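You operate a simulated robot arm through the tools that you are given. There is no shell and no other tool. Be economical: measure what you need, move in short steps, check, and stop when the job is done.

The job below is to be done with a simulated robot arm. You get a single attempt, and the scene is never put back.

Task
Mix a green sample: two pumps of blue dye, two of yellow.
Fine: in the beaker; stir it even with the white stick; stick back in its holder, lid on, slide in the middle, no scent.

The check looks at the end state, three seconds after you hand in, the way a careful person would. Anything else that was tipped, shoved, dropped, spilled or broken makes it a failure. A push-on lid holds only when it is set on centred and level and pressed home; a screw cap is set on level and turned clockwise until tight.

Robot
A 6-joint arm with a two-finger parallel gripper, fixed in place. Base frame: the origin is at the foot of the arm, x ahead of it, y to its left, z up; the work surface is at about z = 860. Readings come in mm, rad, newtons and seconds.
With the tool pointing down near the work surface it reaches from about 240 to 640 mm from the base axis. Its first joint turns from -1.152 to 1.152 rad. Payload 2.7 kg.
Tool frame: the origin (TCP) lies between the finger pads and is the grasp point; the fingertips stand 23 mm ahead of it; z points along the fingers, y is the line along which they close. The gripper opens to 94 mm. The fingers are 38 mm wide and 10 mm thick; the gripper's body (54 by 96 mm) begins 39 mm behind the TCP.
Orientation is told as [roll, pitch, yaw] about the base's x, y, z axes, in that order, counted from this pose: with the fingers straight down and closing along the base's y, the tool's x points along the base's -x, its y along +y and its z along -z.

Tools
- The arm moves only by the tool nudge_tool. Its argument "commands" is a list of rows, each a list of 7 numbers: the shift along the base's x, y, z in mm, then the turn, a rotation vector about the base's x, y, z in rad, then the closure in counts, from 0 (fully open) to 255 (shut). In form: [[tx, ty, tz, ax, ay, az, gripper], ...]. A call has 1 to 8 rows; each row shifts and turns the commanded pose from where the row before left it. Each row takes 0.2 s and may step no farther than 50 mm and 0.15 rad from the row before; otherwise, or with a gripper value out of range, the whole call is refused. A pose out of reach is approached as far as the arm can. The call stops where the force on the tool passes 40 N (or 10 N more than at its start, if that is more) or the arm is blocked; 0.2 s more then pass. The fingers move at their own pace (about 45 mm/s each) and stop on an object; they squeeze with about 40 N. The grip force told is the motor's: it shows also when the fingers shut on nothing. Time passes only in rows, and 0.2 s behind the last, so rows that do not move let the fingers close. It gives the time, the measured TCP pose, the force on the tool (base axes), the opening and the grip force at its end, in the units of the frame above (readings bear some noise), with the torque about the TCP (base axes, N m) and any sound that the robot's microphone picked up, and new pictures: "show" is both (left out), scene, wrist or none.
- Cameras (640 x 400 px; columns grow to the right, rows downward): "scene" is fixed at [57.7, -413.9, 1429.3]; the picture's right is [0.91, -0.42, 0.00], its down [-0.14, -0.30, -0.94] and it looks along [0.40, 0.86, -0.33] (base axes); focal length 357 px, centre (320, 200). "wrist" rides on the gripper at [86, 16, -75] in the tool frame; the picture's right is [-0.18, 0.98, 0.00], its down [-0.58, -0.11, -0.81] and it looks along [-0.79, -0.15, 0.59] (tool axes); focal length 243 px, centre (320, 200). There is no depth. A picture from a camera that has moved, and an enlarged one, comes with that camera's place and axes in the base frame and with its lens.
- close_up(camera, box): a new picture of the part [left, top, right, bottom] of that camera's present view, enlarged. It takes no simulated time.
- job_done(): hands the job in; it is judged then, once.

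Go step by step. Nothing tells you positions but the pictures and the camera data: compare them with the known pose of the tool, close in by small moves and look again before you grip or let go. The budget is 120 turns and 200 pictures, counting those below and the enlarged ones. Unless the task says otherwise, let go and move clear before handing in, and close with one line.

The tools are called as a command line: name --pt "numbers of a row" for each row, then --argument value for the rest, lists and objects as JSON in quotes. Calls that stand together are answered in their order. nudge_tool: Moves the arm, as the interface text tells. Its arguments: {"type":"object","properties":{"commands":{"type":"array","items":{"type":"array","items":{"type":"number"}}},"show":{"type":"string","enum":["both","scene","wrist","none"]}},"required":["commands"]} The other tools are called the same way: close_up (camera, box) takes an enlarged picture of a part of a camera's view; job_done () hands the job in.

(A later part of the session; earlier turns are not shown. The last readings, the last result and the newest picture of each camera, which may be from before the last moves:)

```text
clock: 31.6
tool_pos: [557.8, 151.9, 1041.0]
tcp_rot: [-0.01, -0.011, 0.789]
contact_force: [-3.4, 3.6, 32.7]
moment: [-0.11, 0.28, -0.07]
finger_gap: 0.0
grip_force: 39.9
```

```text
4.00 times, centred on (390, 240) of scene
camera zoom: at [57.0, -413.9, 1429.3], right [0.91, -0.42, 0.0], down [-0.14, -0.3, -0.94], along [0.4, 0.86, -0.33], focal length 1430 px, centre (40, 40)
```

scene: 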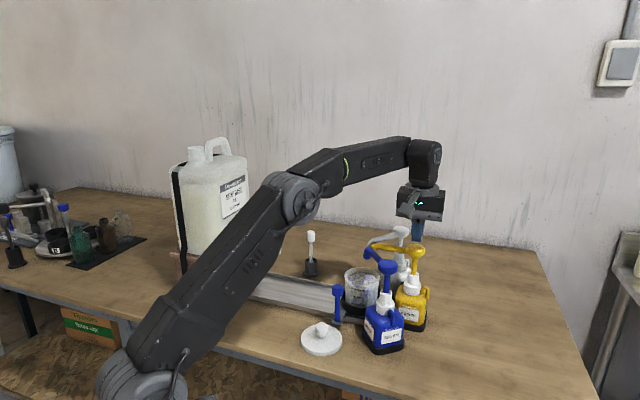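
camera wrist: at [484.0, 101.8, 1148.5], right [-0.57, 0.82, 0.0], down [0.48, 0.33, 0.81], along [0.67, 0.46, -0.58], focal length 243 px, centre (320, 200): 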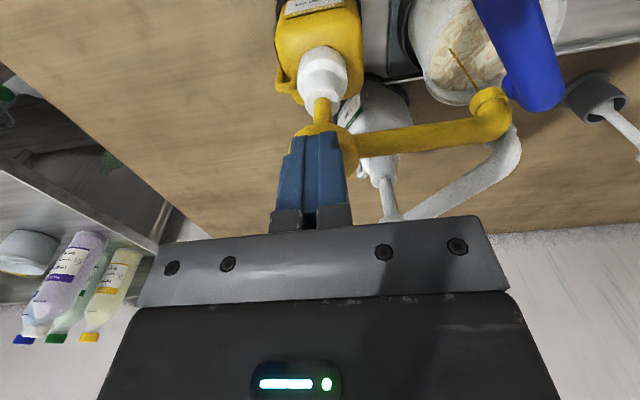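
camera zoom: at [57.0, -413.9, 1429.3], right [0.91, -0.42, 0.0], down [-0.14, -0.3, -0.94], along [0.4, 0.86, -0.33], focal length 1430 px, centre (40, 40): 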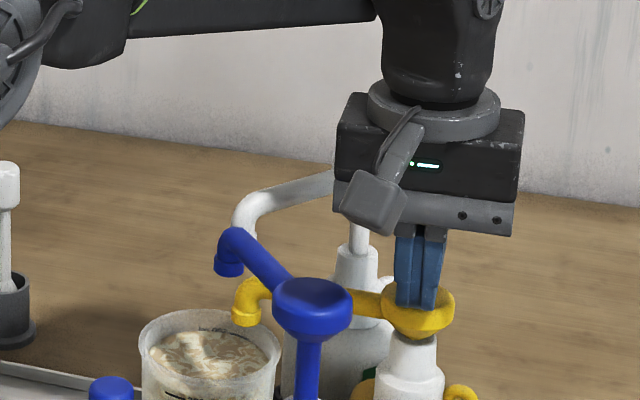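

All four pumps are done. I'll raise, return toward the handle, and wait with a tilted approach.

nudge_tool --pt "0 0 20 0 0 0 255" --pt "0 0 35 0 0 0 255" --pt "0 0 45 0 0 0 255" --pt "0 0 10 0 0 0 255" --pt "-48 2 0 0 0 0 255" --pt "-48 3 0 0 0 0 255" --pt "-48 5 0 0 0 0 255" --pt "-48 8 0 0 0 0 0" --show "none"

nudge_tool --pt "-8 -8 -10 0.105 -0.105 0 0" --pt "0 0 -10 0.105 -0.105 0 0" --pt "0 0 -20 0.105 -0.105 0 0" --pt "0 0 -40 0 0 0 0" --pt "0 0 0 0 0 0 0"

close_up --camera "scene" --box '[290, 200, 450, 300]'

```text
clock: 33.4
tool_pos: [364.9, 166.0, 1147.2]
tcp_rot: [-0.004, -0.002, 0.789]
contact_force: [-0.7, 0.5, -0.5]
moment: [0.0, 0.01, -0.02]
finger_gap: 32.7
grip_force: 0.0
```

```text
clock: 34.6
tool_pos: [360.0, 160.9, 1066.8]
tcp_rot: [-0.007, -0.447, 0.789]
contact_force: [-0.3, 1.0, -0.5]
moment: [0.01, 0.0, 0.0]
finger_gap: 94.0
grip_force: 0.1
camera wrist: at [269.9, 96.3, 1097.8], right [-0.58, 0.81, 0.07], down [0.2, 0.05, 0.98], along [0.79, 0.58, -0.19], focal length 243 px, centre (320, 200)
```

scene: 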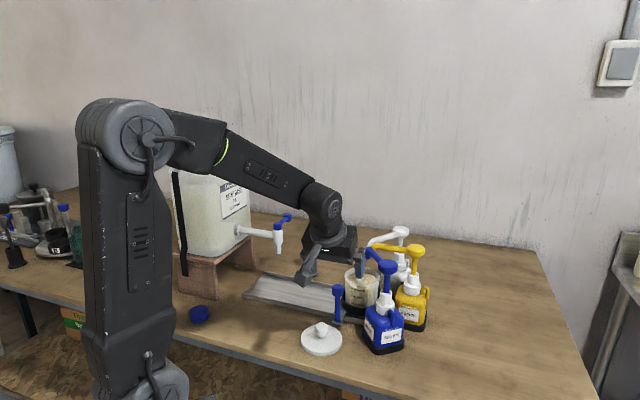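
wrist: 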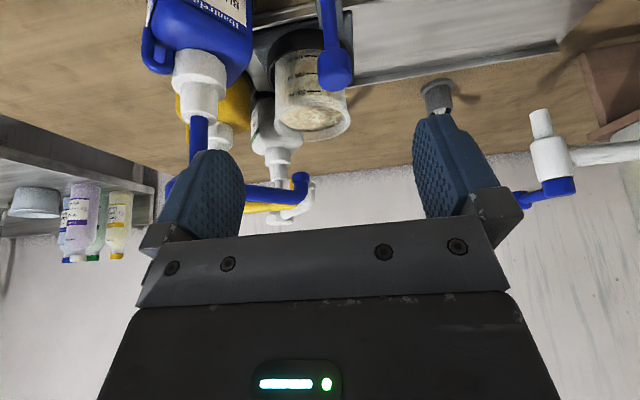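

```text
4.00 times, centred on (370, 250) of scene
camera zoom: at [57.7, -413.9, 1429.3], right [0.91, -0.42, 0.0], down [-0.14, -0.3, -0.94], along [0.4, 0.86, -0.33], focal length 1430 px, centre (120, 0)
```

zoom: 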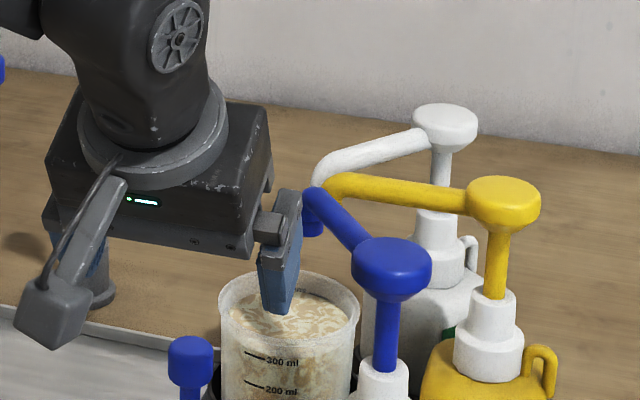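

I'll narrow the opening to about 60 mm, line up with the tilted approach axis, and descend to the knob.

nudge_tool --pt "-1 12 -1 0 0 0 90" --pt "12 12 -36 0 0 0 90" --pt "12 12 -36 0 0 0 90" --pt "0 0 0 0 0 0 90"

close_up --camera "scene" --box '[290, 200, 450, 300]'

```text
clock: 35.6
tool_pos: [381.5, 199.3, 992.7]
tcp_rot: [-0.007, -0.447, 0.789]
contact_force: [0.1, 1.0, -0.6]
moment: [0.01, -0.01, -0.03]
finger_gap: 61.0
grip_force: 0.0
camera wrist: at [292.0, 132.9, 1024.1], right [-0.58, 0.81, 0.07], down [0.2, 0.05, 0.98], along [0.79, 0.58, -0.19], focal length 243 px, centre (320, 200)
```

scene: 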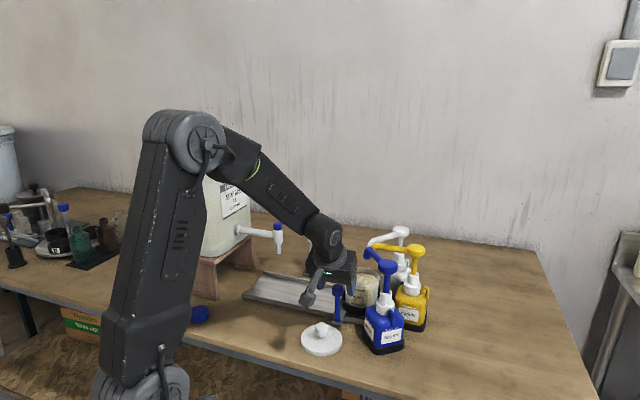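
wrist: 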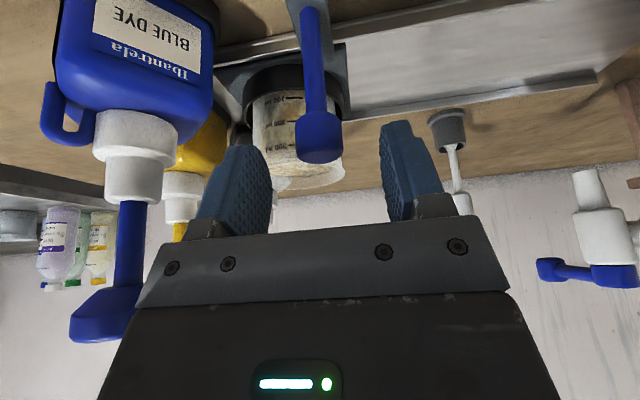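

```text
4.00 times, centred on (370, 250) of scene
camera zoom: at [57.7, -413.9, 1429.3], right [0.91, -0.42, 0.0], down [-0.14, -0.3, -0.94], along [0.4, 0.86, -0.33], focal length 1430 px, centre (120, 0)
```

zoom: 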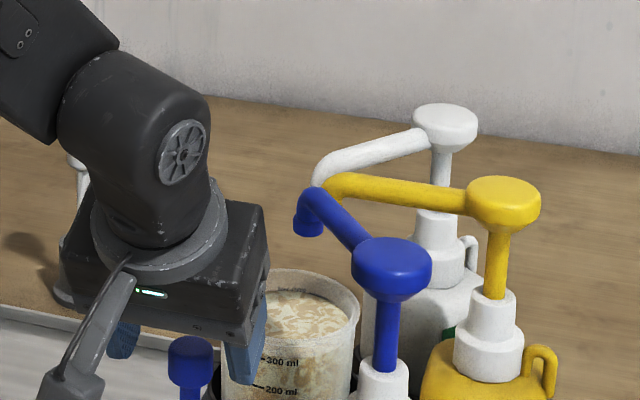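

The knob is centred between the fingers. I'll go down the last bit and grip.

nudge_tool --pt "12 10 -35 0 0 0 90" --pt "0 0 0 0 0 0 255" --pt "0 0 0 0 0 0 255" --pt "0 0 0 0 0 0 255" --pt "0 0 0 0 0 0 255" --show "wrist"

```text
clock: 36.8
tool_pos: [392.5, 209.3, 959.3]
tcp_rot: [-0.008, -0.443, 0.789]
contact_force: [0.2, 5.8, -4.0]
moment: [0.5, 0.08, 0.07]
finger_gap: 26.1
grip_force: 44.8
camera wrist: at [303.6, 143.4, 989.6], right [-0.58, 0.81, 0.07], down [0.2, 0.05, 0.98], along [0.79, 0.58, -0.19], focal length 243 px, centre (320, 200)
```

wrist: 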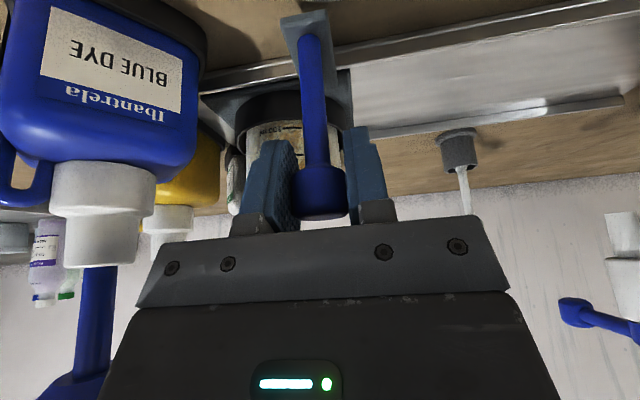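

The knob is gripped. I'll slide back toward the middle, about 115 mm, in two legs.

nudge_tool --pt "-2.86 2.8 0 0 0 0 255" --pt "-5.72 5.6 0 0 0 0 255" --pt "-5.72 5.6 0 0 0 0 255" --pt "-5.72 5.6 0 0 0 0 255" --pt "-5.72 5.6 0 0 0 0 255" --pt "-5.72 5.6 0 0 0 0 255" --pt "-5.72 5.6 0 0 0 0 255" --pt "-5.72 5.6 0 0 0 0 255" --show "scene"

```text
clock: 38.6
tool_pos: [350.6, 251.1, 958.6]
tcp_rot: [-0.009, -0.452, 0.79]
contact_force: [14.3, 11.8, 2.5]
moment: [0.76, -0.17, 0.03]
finger_gap: 26.0
grip_force: 45.2
```

scene: 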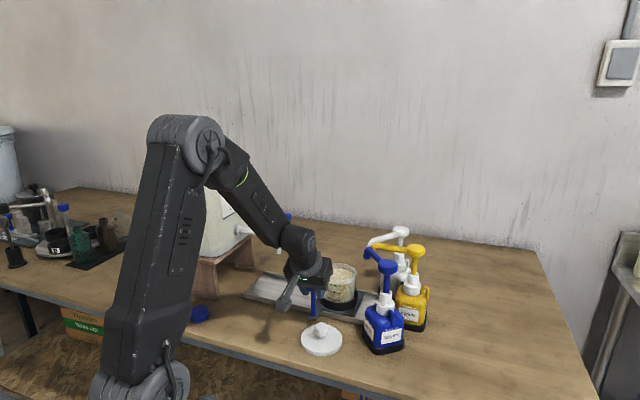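

There is a slight side force, so I'll correct the direction and finish the remaining ~55 mm.

nudge_tool --pt "-4.5 6.6 0 0 0 0 255" --pt "-5.3 6.1 0 0 0 0 255" --pt "-5.5 5.7 0 0 0 0 255" --pt "-5.5 5.7 0 0 0 0 255" --pt "-5.5 5.7 0 0 0 0 255" --pt "-5.5 5.7 0 0 0 0 255" --pt "-5.5 5.7 0 0 0 0 255" --pt "0 0 0 0 0 0 255"

close_up --camera "scene" --box '[230, 200, 450, 360]'

```text
clock: 40.4
tool_pos: [312.5, 290.1, 959.3]
tcp_rot: [-0.008, -0.444, 0.79]
contact_force: [-10.7, -11.7, 13.4]
moment: [0.36, 0.16, -0.01]
finger_gap: 25.9
grip_force: 45.0
camera wrist: at [222.5, 224.4, 989.7], right [-0.58, 0.81, 0.07], down [0.2, 0.05, 0.98], along [0.79, 0.58, -0.19], focal length 243 px, centre (320, 200)
```

scene: 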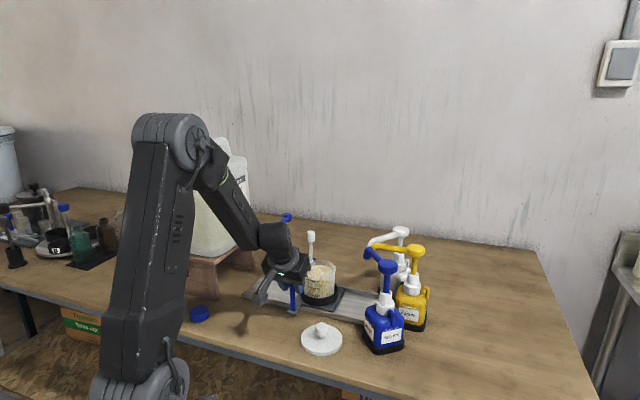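
wrist: 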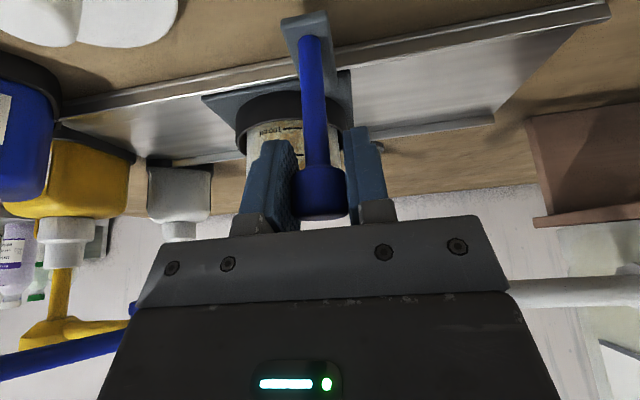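

```text
2.50 times, centred on (340, 280) of scene
camera zoom: at [57.3, -414.3, 1429.1], right [0.91, -0.42, 0.0], down [-0.14, -0.3, -0.94], along [0.4, 0.86, -0.33], focal length 893 px, centre (270, 0)
```

zoom: 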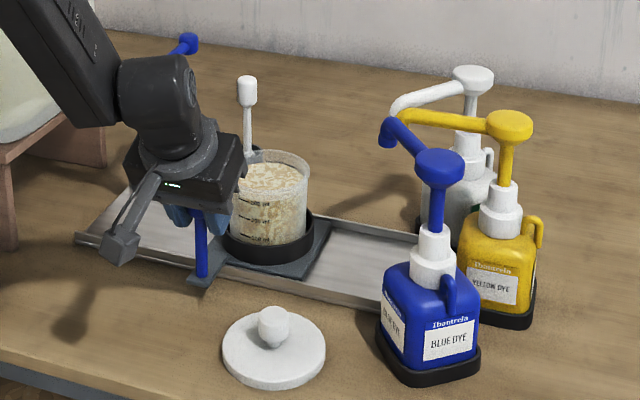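

The slide is back where it started. I'll release, back out, straighten up, and look toward the stirring stick.

nudge_tool --pt "0 0 0 0 0 0 60" --pt "0 0 0 0 0 0 60" --pt "0 0 0 0 0 0 60" --pt "-12 -12 36 0 0 0 60" --pt "-12 -12 36 0 0 0 60" --pt "-12 -12 36 0 0 0 60" --pt "0 0 30 -0.105 0.105 0 60" --pt "0 0 30 -0.105 0.105 0 60" --show "none"

nudge_tool --pt "20 20 10 -0.105 0.105 0 0" --pt "30 30 0 0 0 0 0" --pt "20 30 0 0 0 0 0" --pt "0 0 0 0 0 0 0"

close_up --camera "scene" --box '[240, 200, 400, 300]'

```text
clock: 42.2
tool_pos: [276.0, 256.2, 1127.5]
tcp_rot: [-0.006, -0.146, 0.788]
contact_force: [0.4, -0.1, 0.1]
moment: [0.02, 0.02, 0.01]
finger_gap: 72.0
grip_force: 0.0
```

```text
clock: 43.2
tool_pos: [345.7, 336.3, 1135.5]
tcp_rot: [-0.006, 0.0, 0.789]
contact_force: [-0.5, -0.3, -1.3]
moment: [0.02, 0.0, 0.03]
finger_gap: 93.9
grip_force: 0.1
camera wrist: at [273.5, 287.2, 1211.0], right [-0.57, 0.82, -0.01], down [0.48, 0.34, 0.81], along [0.67, 0.46, -0.59], focal length 243 px, centre (320, 200)
```

scene: 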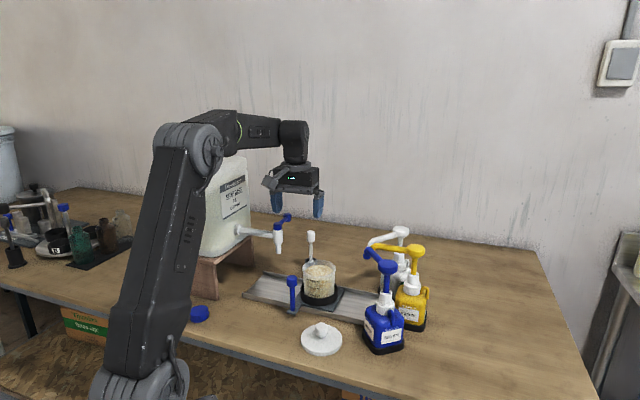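
wrist: 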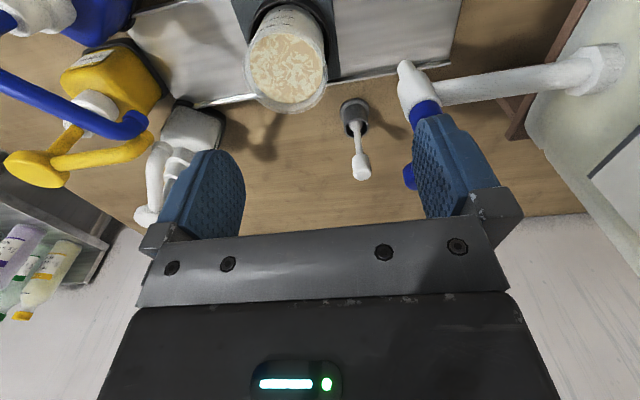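

```text
4.00 times, centred on (320, 250) of scene
camera zoom: at [57.7, -413.9, 1429.3], right [0.91, -0.42, 0.0], down [-0.14, -0.3, -0.94], along [0.4, 0.86, -0.33], focal length 1430 px, centre (320, 0)
```

zoom: 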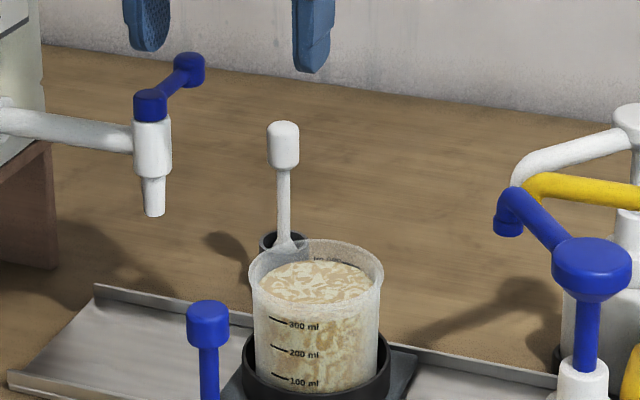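

The stick's white grip is near (436, 464) with its centre at about z 984, and the spigot lever reaches to about (353, 428, 1078). To keep the wrist camera clear of that lever, I'll yaw to about 1.75 while moving closer.

nudge_tool --pt "12 5 0 0 0 0.137 0" --pt "12 5 0 0 0 0.137 0" --pt "12 8 0 0 0 0.137 0" --pt "12 10 0 0 0 0.137 0" --pt "12 12 0 0 0 0.137 0" --pt "12 12 0 0 0 0.137 0" --pt "13 10 0 0 0 0.137 0" --pt "0 0 0 0 0 0 0"

close_up --camera "scene" --box '[240, 150, 400, 250]'

```text
clock: 45.0
tool_pos: [432.0, 395.4, 1134.4]
tcp_rot: [-0.006, -0.001, 1.75]
contact_force: [0.3, -0.5, -0.5]
moment: [-0.02, -0.01, -0.02]
finger_gap: 94.1
grip_force: 0.0
camera wrist: at [430.6, 308.7, 1210.5], right [-1.0, 0.01, 0.0], down [0.0, 0.59, 0.81], along [0.01, 0.81, -0.59], focal length 243 px, centre (320, 200)
```

scene: 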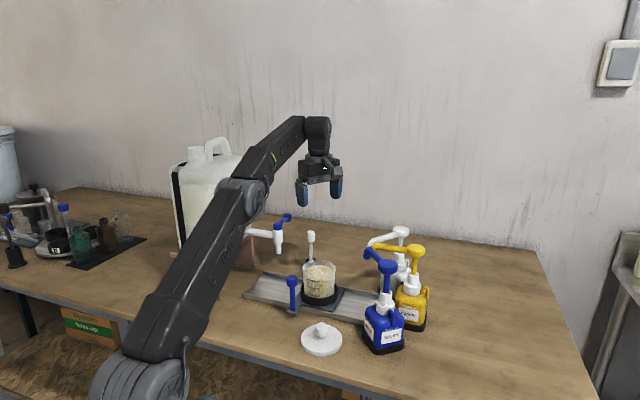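
wrist: 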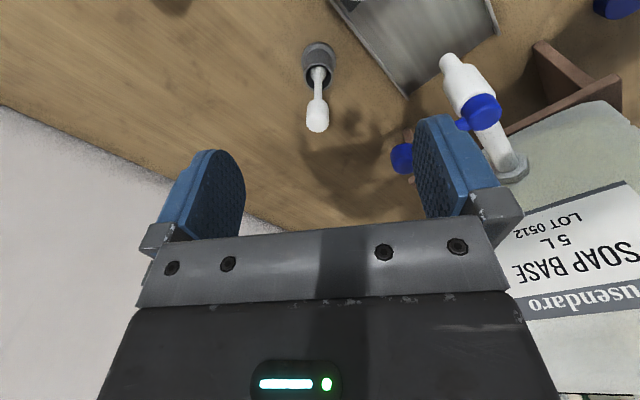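

```text
4.00 times, centred on (320, 200) of scene
camera zoom: at [57.7, -413.9, 1429.3], right [0.91, -0.42, 0.0], down [-0.14, -0.3, -0.94], along [0.4, 0.86, -0.33], focal length 1430 px, centre (320, 200)
```

zoom: 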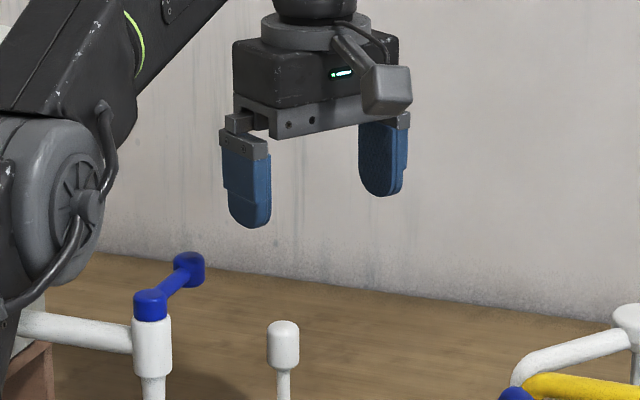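

The stick grip is confirmed near (436, 466, 985). I'll set yaw to about 1.25, narrow the opening, and move above it, keeping clear of the lever.

nudge_tool --pt "2 15 0 0 0 -0.125 90" --pt "2 18 0 0 0 -0.125 90" --pt "0 18 -10 0 0 -0.125 90" --pt "0 18 -15 0 0 -0.125 90" --pt "0 0 -10 0 0 0 90" --pt "0 0 0 0 0 0 90"

close_up --camera "scene" --box '[240, 150, 400, 250]'

```text
clock: 46.4
tool_pos: [415.4, 438.9, 1088.0]
tcp_rot: [-0.006, -0.001, 1.248]
contact_force: [-0.4, -0.8, -0.2]
moment: [-0.01, 0.03, 0.0]
finger_gap: 60.9
grip_force: 0.0
out of reach, approached as far as the arm can: row 1, 2, 3, 4
camera wrist: at [371.2, 363.7, 1163.4], right [-0.87, 0.49, -0.01], down [0.28, 0.52, 0.81], along [0.4, 0.7, -0.59], focal length 243 px, centre (320, 200)
```

scene: 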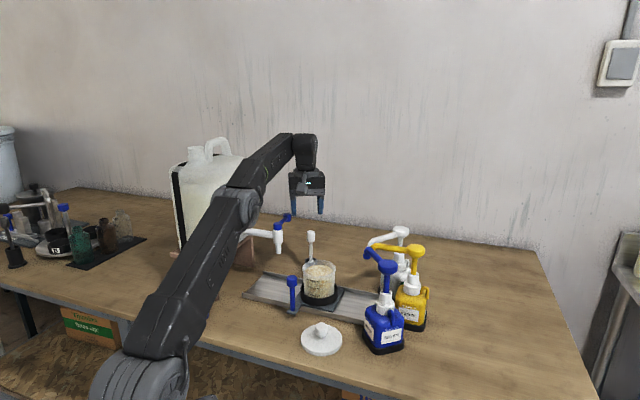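
wrist: 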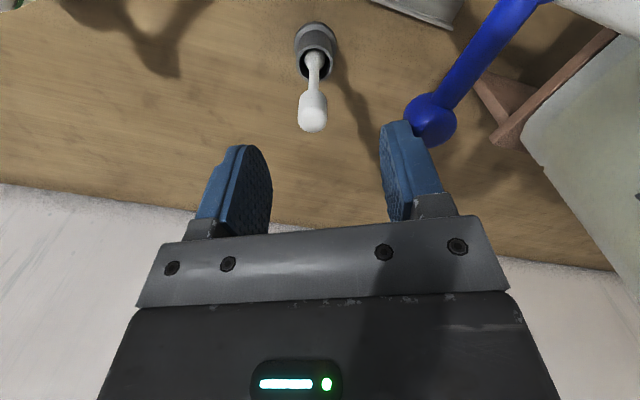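

```text
4.00 times, centred on (320, 200) of scene
camera zoom: at [57.7, -413.9, 1429.3], right [0.91, -0.42, 0.0], down [-0.14, -0.3, -0.94], along [0.4, 0.86, -0.33], focal length 1430 px, centre (320, 200)
```

zoom: 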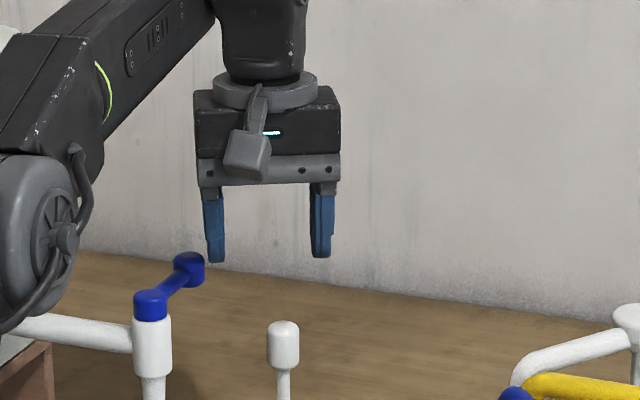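

Straight down, the reach ends at about 604 mm at this height, short of the stick. I'll yaw to about 1.75 and lean the hand back toward −y, which extends reach and keeps away from the lever.

nudge_tool --pt "5 -10 10 0 0 0.125 90" --pt "5 -10 10 0 0 0.125 90" --pt "0 0 0 0 0 0.125 90" --pt "0 0 0 0 0 0.125 90" --pt "0 0 0 0.131 0.024 0 90" --pt "0 0 0 0.131 0.024 0 90" --pt "0 0 0 0.131 0.024 0 90" --pt "0 0 0 0 0 0 90" --show "none"

nudge_tool --pt "4 17 -15 0 0 0 90" --pt "4 17 -15 0 0 0 90" --pt "4 12 -15 0 0 0 90" --pt "0 0 0 0 0 0 90"

close_up --camera "scene" --box '[240, 150, 400, 250]'

```text
clock: 48.2
tool_pos: [424.1, 420.1, 1107.2]
tcp_rot: [-0.004, -0.402, 1.746]
contact_force: [0.1, -0.6, -0.3]
moment: [-0.01, -0.04, 0.0]
finger_gap: 60.8
grip_force: 0.0
```

```text
clock: 49.2
tool_pos: [435.3, 465.8, 1062.0]
tcp_rot: [-0.004, -0.399, 1.748]
contact_force: [-0.3, -0.5, -0.8]
moment: [-0.01, -0.04, 0.0]
finger_gap: 60.7
grip_force: 0.0
camera wrist: at [438.1, 356.6, 1098.1], right [-1.0, -0.01, 0.07], down [0.07, 0.24, 0.97], along [-0.02, 0.97, -0.24], focal length 243 px, centre (320, 200)
```

scene: 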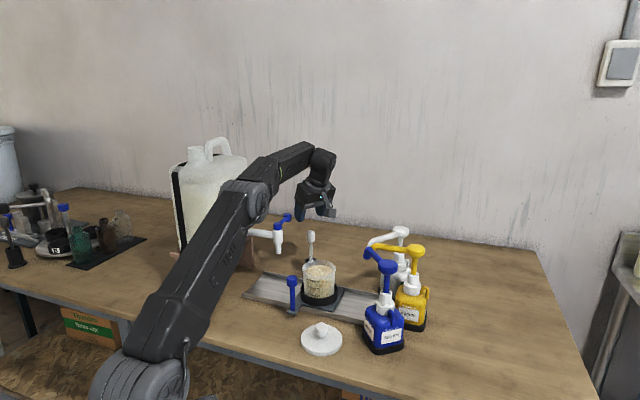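
wrist: 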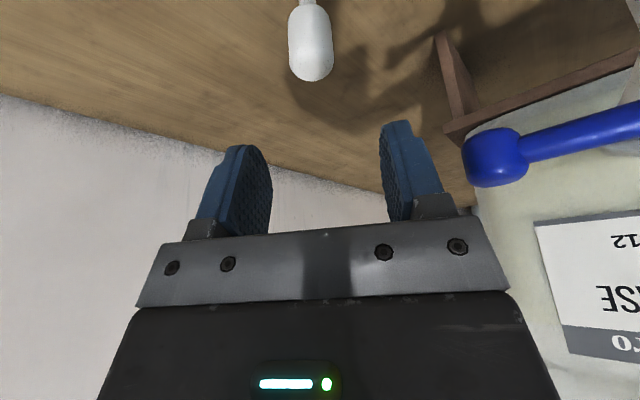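

```text
4.00 times, centred on (320, 200) of scene
camera zoom: at [57.7, -413.9, 1429.3], right [0.91, -0.42, 0.0], down [-0.14, -0.3, -0.94], along [0.4, 0.86, -0.33], focal length 1430 px, centre (320, 200)
```

zoom: 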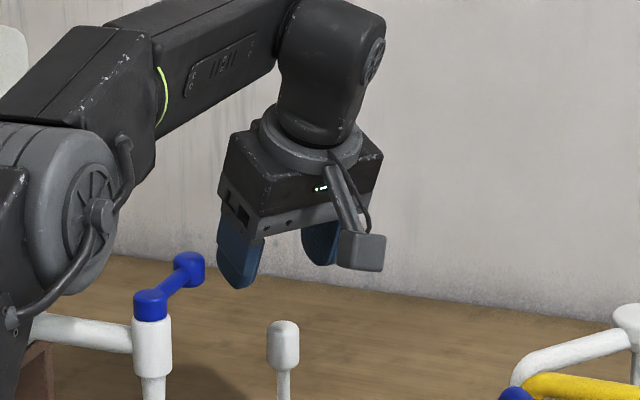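

The stick grip is directly below and the lever clearance looks adequate. I'll descend in steps.

nudge_tool --pt "0 -1 -25 0 0 0 90" --pt "0 0 -20 0 0 0 90" --pt "0 0 0 0 0 0 90"

close_up --camera "scene" --box '[240, 180, 400, 280]'

```text
clock: 50.0
tool_pos: [434.3, 464.0, 1018.3]
tcp_rot: [-0.004, -0.4, 1.748]
contact_force: [0.7, 0.5, 0.1]
moment: [0.02, -0.01, -0.04]
finger_gap: 60.6
grip_force: 0.2
camera wrist: at [438.5, 355.6, 1053.9], right [-1.0, 0.0, 0.07], down [0.07, 0.24, 0.97], along [-0.02, 0.97, -0.24], focal length 243 px, centre (320, 200)
```

scene: 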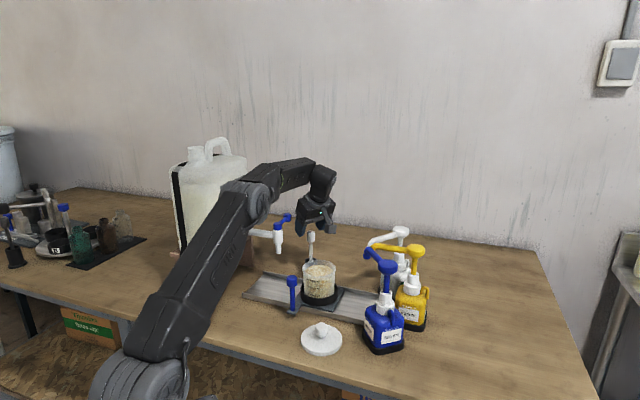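
wrist: 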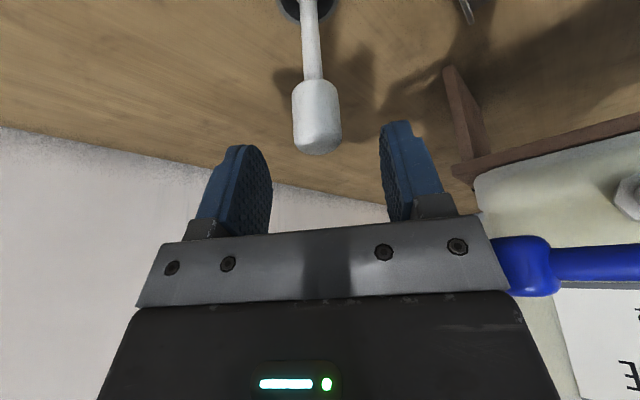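

```text
4.00 times, centred on (320, 230) of scene
camera zoom: at [57.7, -413.9, 1429.3], right [0.91, -0.42, 0.0], down [-0.14, -0.3, -0.94], along [0.4, 0.86, -0.33], focal length 1430 px, centre (320, 80)
```

zoom: 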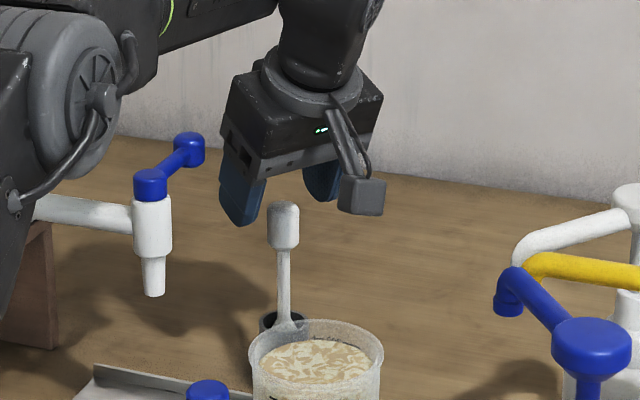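

All clear. I'll descend 30 mm and grip.

nudge_tool --pt "0 0 -15 0 0 0 90" --pt "0.5 0 -15 0 0 0 90" --pt "0 0 0 0 0 0 90"

close_up --camera "scene" --box '[240, 180, 400, 280]'

```text
clock: 50.8
tool_pos: [436.3, 463.7, 988.2]
tcp_rot: [-0.005, -0.4, 1.746]
contact_force: [0.2, -0.8, 1.1]
moment: [0.05, -0.06, 0.03]
finger_gap: 60.8
grip_force: 0.0
camera wrist: at [439.3, 355.4, 1024.1], right [-1.0, 0.0, 0.07], down [0.07, 0.24, 0.97], along [-0.02, 0.97, -0.24], focal length 243 px, centre (320, 200)
```

scene: 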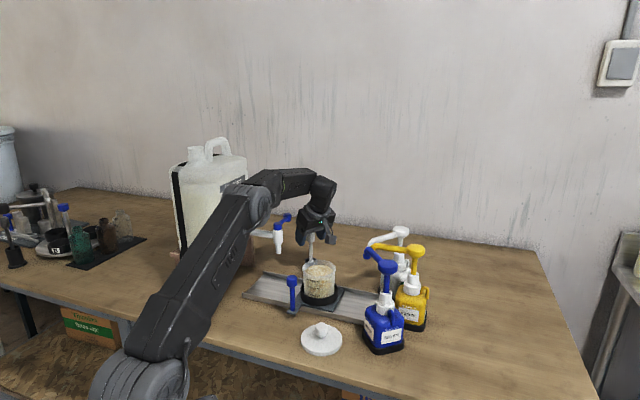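
wrist: 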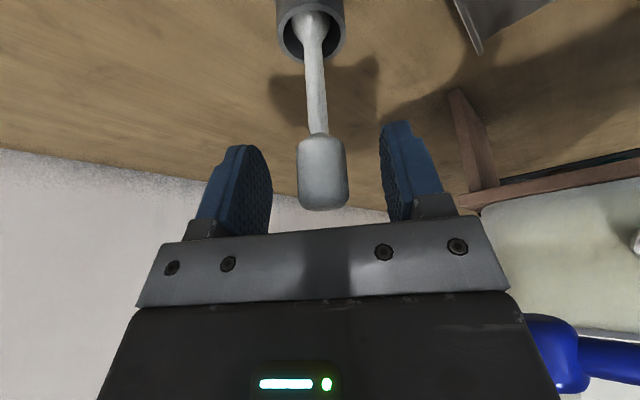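

```text
4.00 times, centred on (320, 230) of scene
camera zoom: at [57.7, -413.9, 1429.3], right [0.91, -0.42, 0.0], down [-0.14, -0.3, -0.94], along [0.4, 0.86, -0.33], focal length 1430 px, centre (320, 80)
```

zoom: 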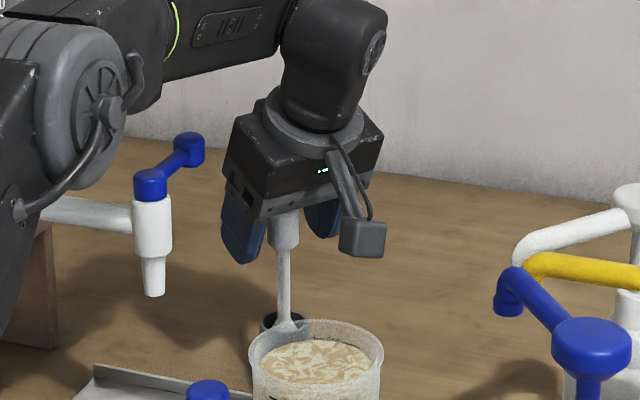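

The grip is centred between the fingers. I'll close on it.

nudge_tool --pt "0 0 0 0 0 0 255" --pt "0 0 0 0 0 0 255" --pt "0 0 0 0 0 0 255" --pt "0 0 0 0 0 0 255" --show "wrist"

```text
clock: 51.8
tool_pos: [436.4, 463.9, 988.6]
tcp_rot: [-0.002, -0.399, 1.749]
contact_force: [-0.1, 0.0, -0.1]
moment: [0.03, -0.04, 0.01]
finger_gap: 22.1
grip_force: 39.7
camera wrist: at [439.3, 355.4, 1024.3], right [-1.0, -0.01, 0.07], down [0.07, 0.24, 0.97], along [-0.02, 0.97, -0.24], focal length 243 px, centre (320, 200)
```

wrist: 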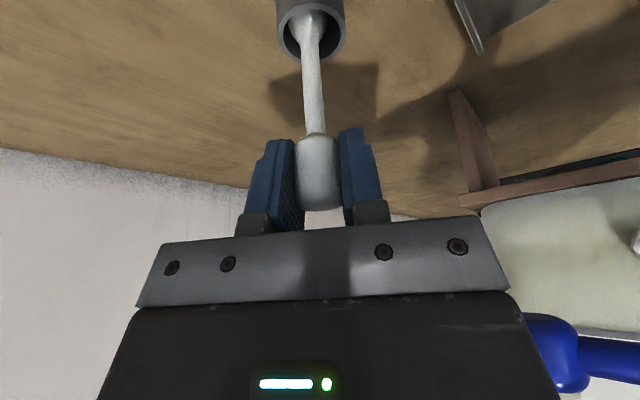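

Gripped at (436.4, 463.9, 988.6), which I'll use for the return. I'll lift it straight up.

nudge_tool --pt "0 0 10 0 0 0 255" --pt "0 0 12 0 0 0 255" --pt "0 0 12 0 0 0 255" --pt "0 0 12 0 0 0 255" --pt "0 0 12 0 0 0 255" --pt "0 0 12 0 0 0 255" --pt "0 0 0 0 0 0 255"

close_up --camera "scene" --box '[240, 180, 400, 280]'

```text
clock: 53.4
tool_pos: [436.0, 464.8, 1057.8]
tcp_rot: [-0.005, -0.398, 1.749]
contact_force: [0.0, -0.4, -1.4]
moment: [-0.03, -0.02, -0.02]
finger_gap: 21.9
grip_force: 40.2
camera wrist: at [439.5, 356.3, 1094.5], right [-1.0, -0.01, 0.07], down [0.07, 0.24, 0.97], along [-0.02, 0.97, -0.24], focal length 243 px, centre (320, 200)
```

scene: 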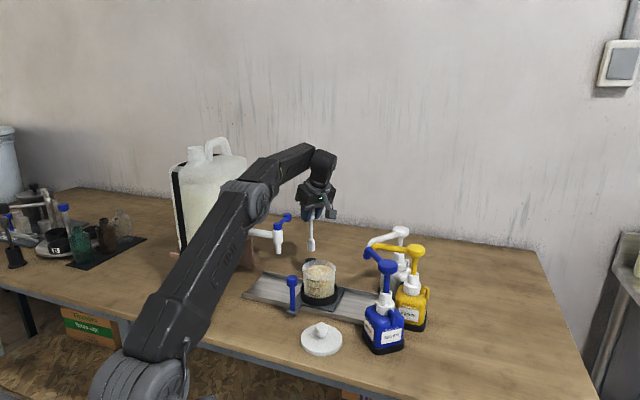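
wrist: 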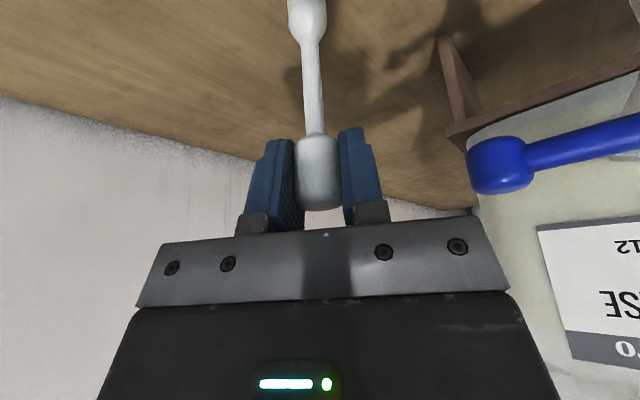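

```text
4.00 times, centred on (320, 230) of scene
camera zoom: at [57.7, -413.9, 1429.3], right [0.91, -0.42, 0.0], down [-0.14, -0.3, -0.94], along [0.4, 0.86, -0.33], focal length 1430 px, centre (320, 80)
```

zoom: 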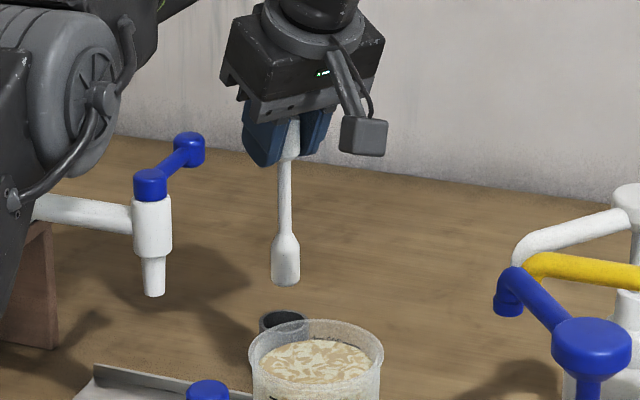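

The stick's bottom sits about 124 mm below the TCP. The beaker centre is near (401, 331) with its rim at z 950. I'll raise to about 1100 and move over the beaker.

nudge_tool --pt "0 0 14 0 0 0 255" --pt "0 -5 14 0 0 0 255" --pt "0 -10 14 0 0 0 255" --pt "-7 -24 0 0 0 0 255" --pt "-7 -24 0 0 0 0 255" --pt "-7 -24 0 0 0 0 255" --pt "-7 -24 0 0 0 0 255" --pt "-7 -22 0 0 0 0 255" --show "none"

nudge_tool --pt "0 0 0 0 0 0 255"

close_up --camera "scene" --box '[240, 200, 400, 300]'

```text
clock: 55.2
tool_pos: [400.3, 332.4, 1099.9]
tcp_rot: [-0.004, -0.4, 1.749]
contact_force: [0.0, -0.7, -0.4]
moment: [0.01, 0.0, 0.05]
finger_gap: 21.7
grip_force: 38.9
```

```text
clock: 55.6
tool_pos: [401.3, 332.4, 1099.0]
tcp_rot: [-0.005, -0.398, 1.747]
contact_force: [0.1, 0.5, 0.7]
moment: [0.0, 0.02, -0.03]
finger_gap: 21.9
grip_force: 39.7
camera wrist: at [403.9, 223.7, 1134.9], right [-1.0, -0.01, 0.07], down [0.07, 0.24, 0.97], along [-0.02, 0.97, -0.24], focal length 243 px, centre (320, 200)
```

scene: 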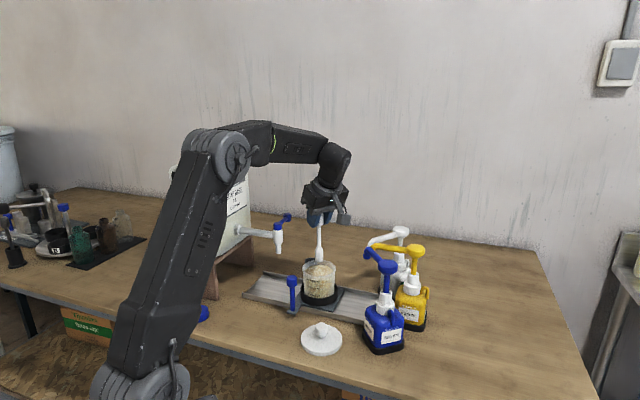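
wrist: 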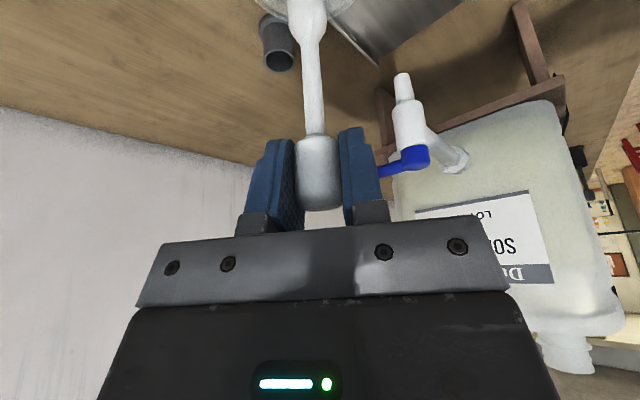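

```text
4.00 times, centred on (320, 250) of scene
camera zoom: at [57.7, -413.9, 1429.3], right [0.91, -0.42, 0.0], down [-0.14, -0.3, -0.94], along [0.4, 0.86, -0.33], focal length 1430 px, centre (320, 0)
```

zoom: 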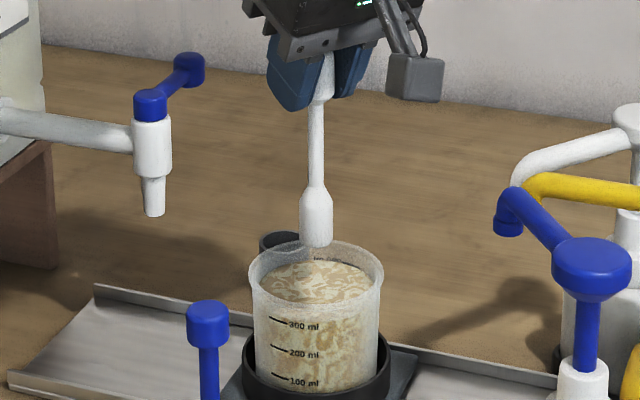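

Lateral alignment looks good. I'll dip in slowly.

nudge_tool --pt "0 0 -10 0 0 0 255" --pt "0 0 -10 0 0 0 255" --pt "0 0 -10 0 0 0 255" --pt "0 0 0 0 0 0 255" --show "none"

close_up --camera "scene" --box '[270, 220, 370, 320]'

```text
clock: 56.6
tool_pos: [402.0, 330.9, 1068.6]
tcp_rot: [-0.003, -0.399, 1.749]
contact_force: [-0.1, 0.2, -0.3]
moment: [-0.01, -0.01, -0.02]
finger_gap: 21.9
grip_force: 40.5
```

```text
4.00 times, centred on (320, 270) of scene
camera zoom: at [57.7, -413.9, 1429.3], right [0.91, -0.42, 0.0], down [-0.14, -0.3, -0.94], along [0.4, 0.86, -0.33], focal length 1430 px, centre (320, -80)
```

zoom: 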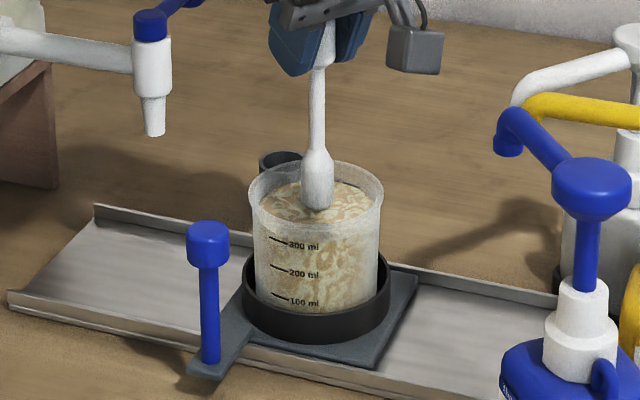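

I'll lower another 12 mm to see where the stick enters the surface.

nudge_tool --pt "0 0 -6 0 0 0 255" --pt "0 0 -6 0 0 0 255" --pt "0 0 0 0 0 0 255" --show "none"

close_up --camera "scene" --box '[280, 235, 360, 305]'

```text
clock: 57.4
tool_pos: [401.3, 333.6, 1057.2]
tcp_rot: [-0.005, -0.4, 1.748]
contact_force: [0.5, -0.3, 0.9]
moment: [0.04, 0.01, 0.01]
finger_gap: 21.9
grip_force: 39.6
```

```text
5.71 times, centred on (320, 270) of scene
camera zoom: at [57.7, -413.9, 1429.3], right [0.91, -0.42, 0.0], down [-0.14, -0.3, -0.94], along [0.4, 0.86, -0.33], focal length 2042 px, centre (320, -200)
```

zoom: 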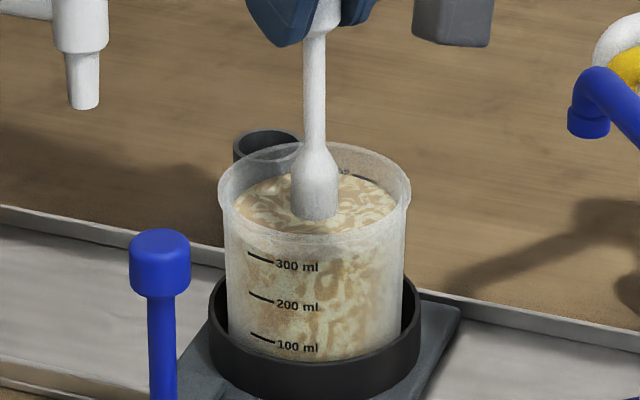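

The stick enters near the centre. I'll lower it to stirring depth.

nudge_tool --pt "0 2 -8 0 0 0 255" --pt "0 0 -10 0 0 0 255" --pt "0 0 -10 0 0 0 255" --pt "0 0 -8 0 0 0 255" --pt "0 0 -6 0 0 0 255" --pt "0 0 0 0 0 0 255" --show "none"

close_up --camera "scene" --box '[280, 235, 360, 305]'

```text
clock: 58.8
tool_pos: [402.3, 334.9, 1015.7]
tcp_rot: [-0.003, -0.398, 1.749]
contact_force: [-0.8, 0.1, -0.4]
moment: [-0.01, -0.03, -0.03]
finger_gap: 21.9
grip_force: 40.0
```

```text
5.71 times, centred on (320, 270) of scene
camera zoom: at [57.7, -413.9, 1429.3], right [0.91, -0.42, 0.0], down [-0.14, -0.3, -0.94], along [0.4, 0.86, -0.33], focal length 2042 px, centre (320, -200)
```

zoom: 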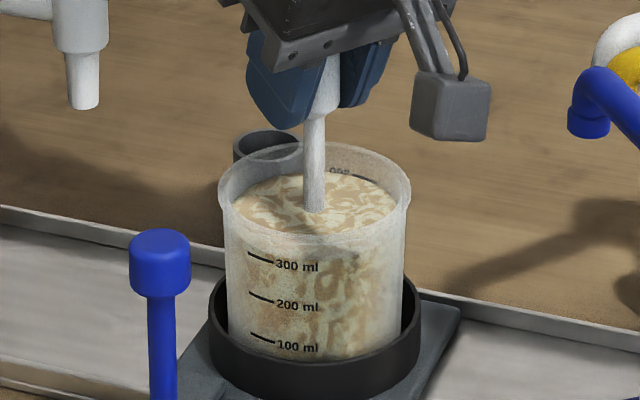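

The stick is well centred at depth. I'll start stirring in circles of about 14 mm radius.

nudge_tool --pt "14 0 0 0 0 0 255" --pt "-4.1 9.9 0 0 0 0 255" --pt "-9.9 4.1 0 0 0 0 255" --pt "-9.9 -4.1 0 0 0 0 255" --pt "-4.1 -9.9 0 0 0 0 255" --pt "4.1 -9.9 0 0 0 0 255" --pt "9.9 -4.1 0 0 0 0 255" --pt "9.9 4.1 0 0 0 0 255" --show "none"

close_up --camera "scene" --box '[280, 235, 360, 305]'

```text
clock: 60.6
tool_pos: [410.9, 324.7, 1015.9]
tcp_rot: [-0.003, -0.399, 1.75]
contact_force: [0.3, 0.0, -0.1]
moment: [-0.02, -0.01, 0.01]
finger_gap: 22.0
grip_force: 39.9
```

```text
5.71 times, centred on (320, 270) of scene
camera zoom: at [57.7, -413.9, 1429.3], right [0.91, -0.42, 0.0], down [-0.14, -0.3, -0.94], along [0.4, 0.86, -0.33], focal length 2042 px, centre (320, -200)
```

zoom: 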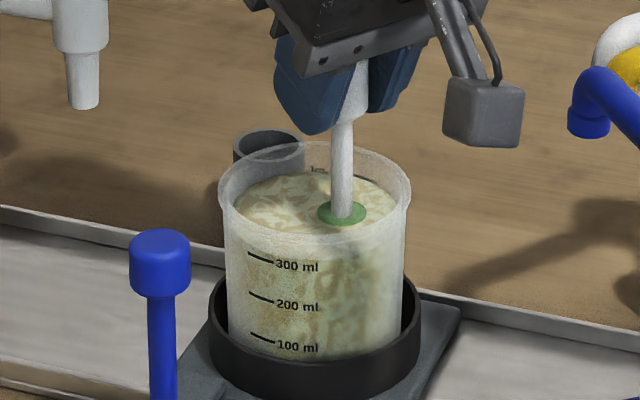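

Green is appearing around the stick, so I'll keep stirring.

nudge_tool --pt "4.1 9.9 0 0 0 0 255" --pt "-4.1 9.9 0 0 0 0 255" --pt "-9.9 4.1 0 0 0 0 255" --pt "-9.9 -4.1 0 0 0 0 255" --pt "-4.1 -9.9 0 0 0 0 255" --pt "4.1 -9.9 0 0 0 0 255" --pt "9.9 -4.1 0 0 0 0 255" --pt "9.9 4.1 0 0 0 0 255" --show "none"

nudge_tool --pt "4.1 9.9 0 0 0 0 255" --pt "-4.1 9.9 0 0 0 0 255" --pt "-9.9 4.1 0 0 0 0 255" --pt "-9.9 -4.1 0 0 0 0 255" --pt "-4.1 -9.9 0 0 0 0 255" --pt "4.1 -9.9 0 0 0 0 255" --pt "9.9 -4.1 0 0 0 0 255" --pt "9.9 4.1 0 0 0 0 255" --show "none"

nudge_tool --pt "4.1 9.9 0 0 0 0 255" --pt "-4.1 9.9 0 0 0 0 255" --pt "-9.9 4.1 0 0 0 0 255" --pt "-9.9 -4.1 0 0 0 0 255" --pt "-4.1 -9.9 0 0 0 0 255" --pt "4.1 -9.9 0 0 0 0 255" --pt "9.9 -4.1 0 0 0 0 255" --pt "9.9 4.1 0 0 0 0 255" --show "none"

close_up --camera "scene" --box '[280, 235, 360, 305]'

```text
clock: 62.4
tool_pos: [411.9, 323.3, 1015.9]
tcp_rot: [-0.004, -0.401, 1.749]
contact_force: [0.0, 0.4, -0.2]
moment: [0.0, 0.0, 0.0]
finger_gap: 22.0
grip_force: 40.0
```

```text
clock: 64.2
tool_pos: [410.2, 323.1, 1016.6]
tcp_rot: [-0.003, -0.401, 1.748]
contact_force: [0.3, -0.7, -0.2]
moment: [0.02, 0.0, 0.01]
finger_gap: 21.9
grip_force: 39.6
```

```text
clock: 66.0
tool_pos: [410.6, 324.0, 1016.7]
tcp_rot: [-0.003, -0.4, 1.748]
contact_force: [0.2, 0.3, -0.7]
moment: [0.0, -0.02, 0.01]
finger_gap: 21.8
grip_force: 39.9
```

```text
5.71 times, centred on (320, 270) of scene
camera zoom: at [57.7, -413.9, 1429.3], right [0.91, -0.42, 0.0], down [-0.14, -0.3, -0.94], along [0.4, 0.86, -0.33], focal length 2042 px, centre (320, -200)
```

zoom: 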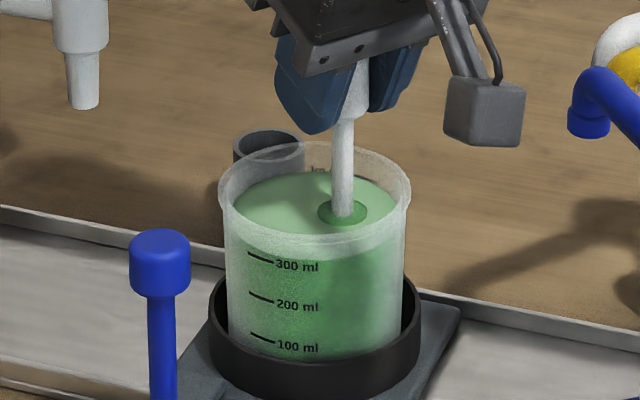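

It is nearly even green. I'll do a few more turns to finish.

nudge_tool --pt "4.1 9.9 0 0 0 0 255" --pt "-4.1 9.9 0 0 0 0 255" --pt "-9.9 4.1 0 0 0 0 255" --pt "-9.9 -4.1 0 0 0 0 255" --pt "-4.1 -9.9 0 0 0 0 255" --pt "4.1 -9.9 0 0 0 0 255" --pt "9.9 -4.1 0 0 0 0 255" --pt "9.9 4.1 0 0 0 0 255" --show "none"

nudge_tool --pt "4.1 9.9 0 0 0 0 255" --pt "-4.1 9.9 0 0 0 0 255" --pt "-9.9 4.1 0 0 0 0 255" --pt "-9.9 -4.1 0 0 0 0 255" --pt "-4.1 -9.9 0 0 0 0 255" --pt "4.1 -9.9 0 0 0 0 255" --pt "9.9 -4.1 0 0 0 0 255" --pt "9.9 4.1 0 0 0 0 255" --show "none"

nudge_tool --pt "4.1 9.9 0 0 0 0 255" --pt "-4.1 9.9 0 0 0 0 255" --pt "-9.9 4.1 0 0 0 0 255" --pt "-9.9 -4.1 0 0 0 0 255" --pt "-4.1 -9.9 0 0 0 0 255" --pt "4.1 -9.9 0 0 0 0 255" --pt "9.9 -4.1 0 0 0 0 255" --pt "0 14 0 0 0 0 255" --show "none"

close_up --camera "scene" --box '[280, 235, 360, 305]'

```text
clock: 67.8
tool_pos: [411.0, 325.2, 1016.6]
tcp_rot: [-0.003, -0.399, 1.75]
contact_force: [0.4, -0.3, 0.1]
moment: [-0.03, 0.02, -0.02]
finger_gap: 22.0
grip_force: 39.7
```

```text
clock: 69.6
tool_pos: [412.2, 324.5, 1015.3]
tcp_rot: [-0.002, -0.4, 1.749]
contact_force: [-0.1, -0.3, -1.0]
moment: [0.0, 0.03, 0.02]
finger_gap: 22.0
grip_force: 39.7
```

```text
clock: 71.4
tool_pos: [402.5, 333.4, 1016.4]
tcp_rot: [-0.004, -0.4, 1.75]
contact_force: [-0.2, 0.5, -0.1]
moment: [0.0, 0.0, -0.02]
finger_gap: 21.9
grip_force: 39.8
```

```text
5.71 times, centred on (320, 270) of scene
camera zoom: at [57.7, -413.9, 1429.3], right [0.91, -0.42, 0.0], down [-0.14, -0.3, -0.94], along [0.4, 0.86, -0.33], focal length 2042 px, centre (320, -200)
```

zoom: 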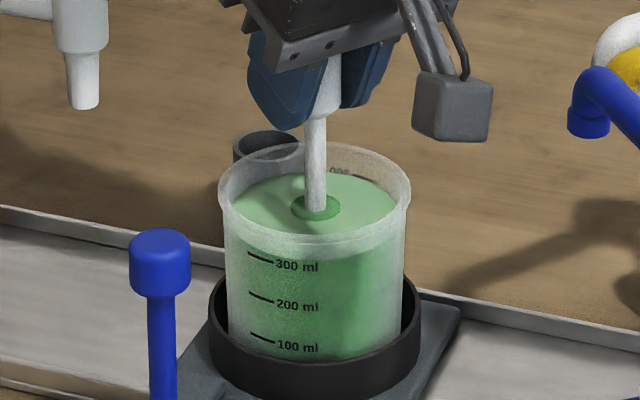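

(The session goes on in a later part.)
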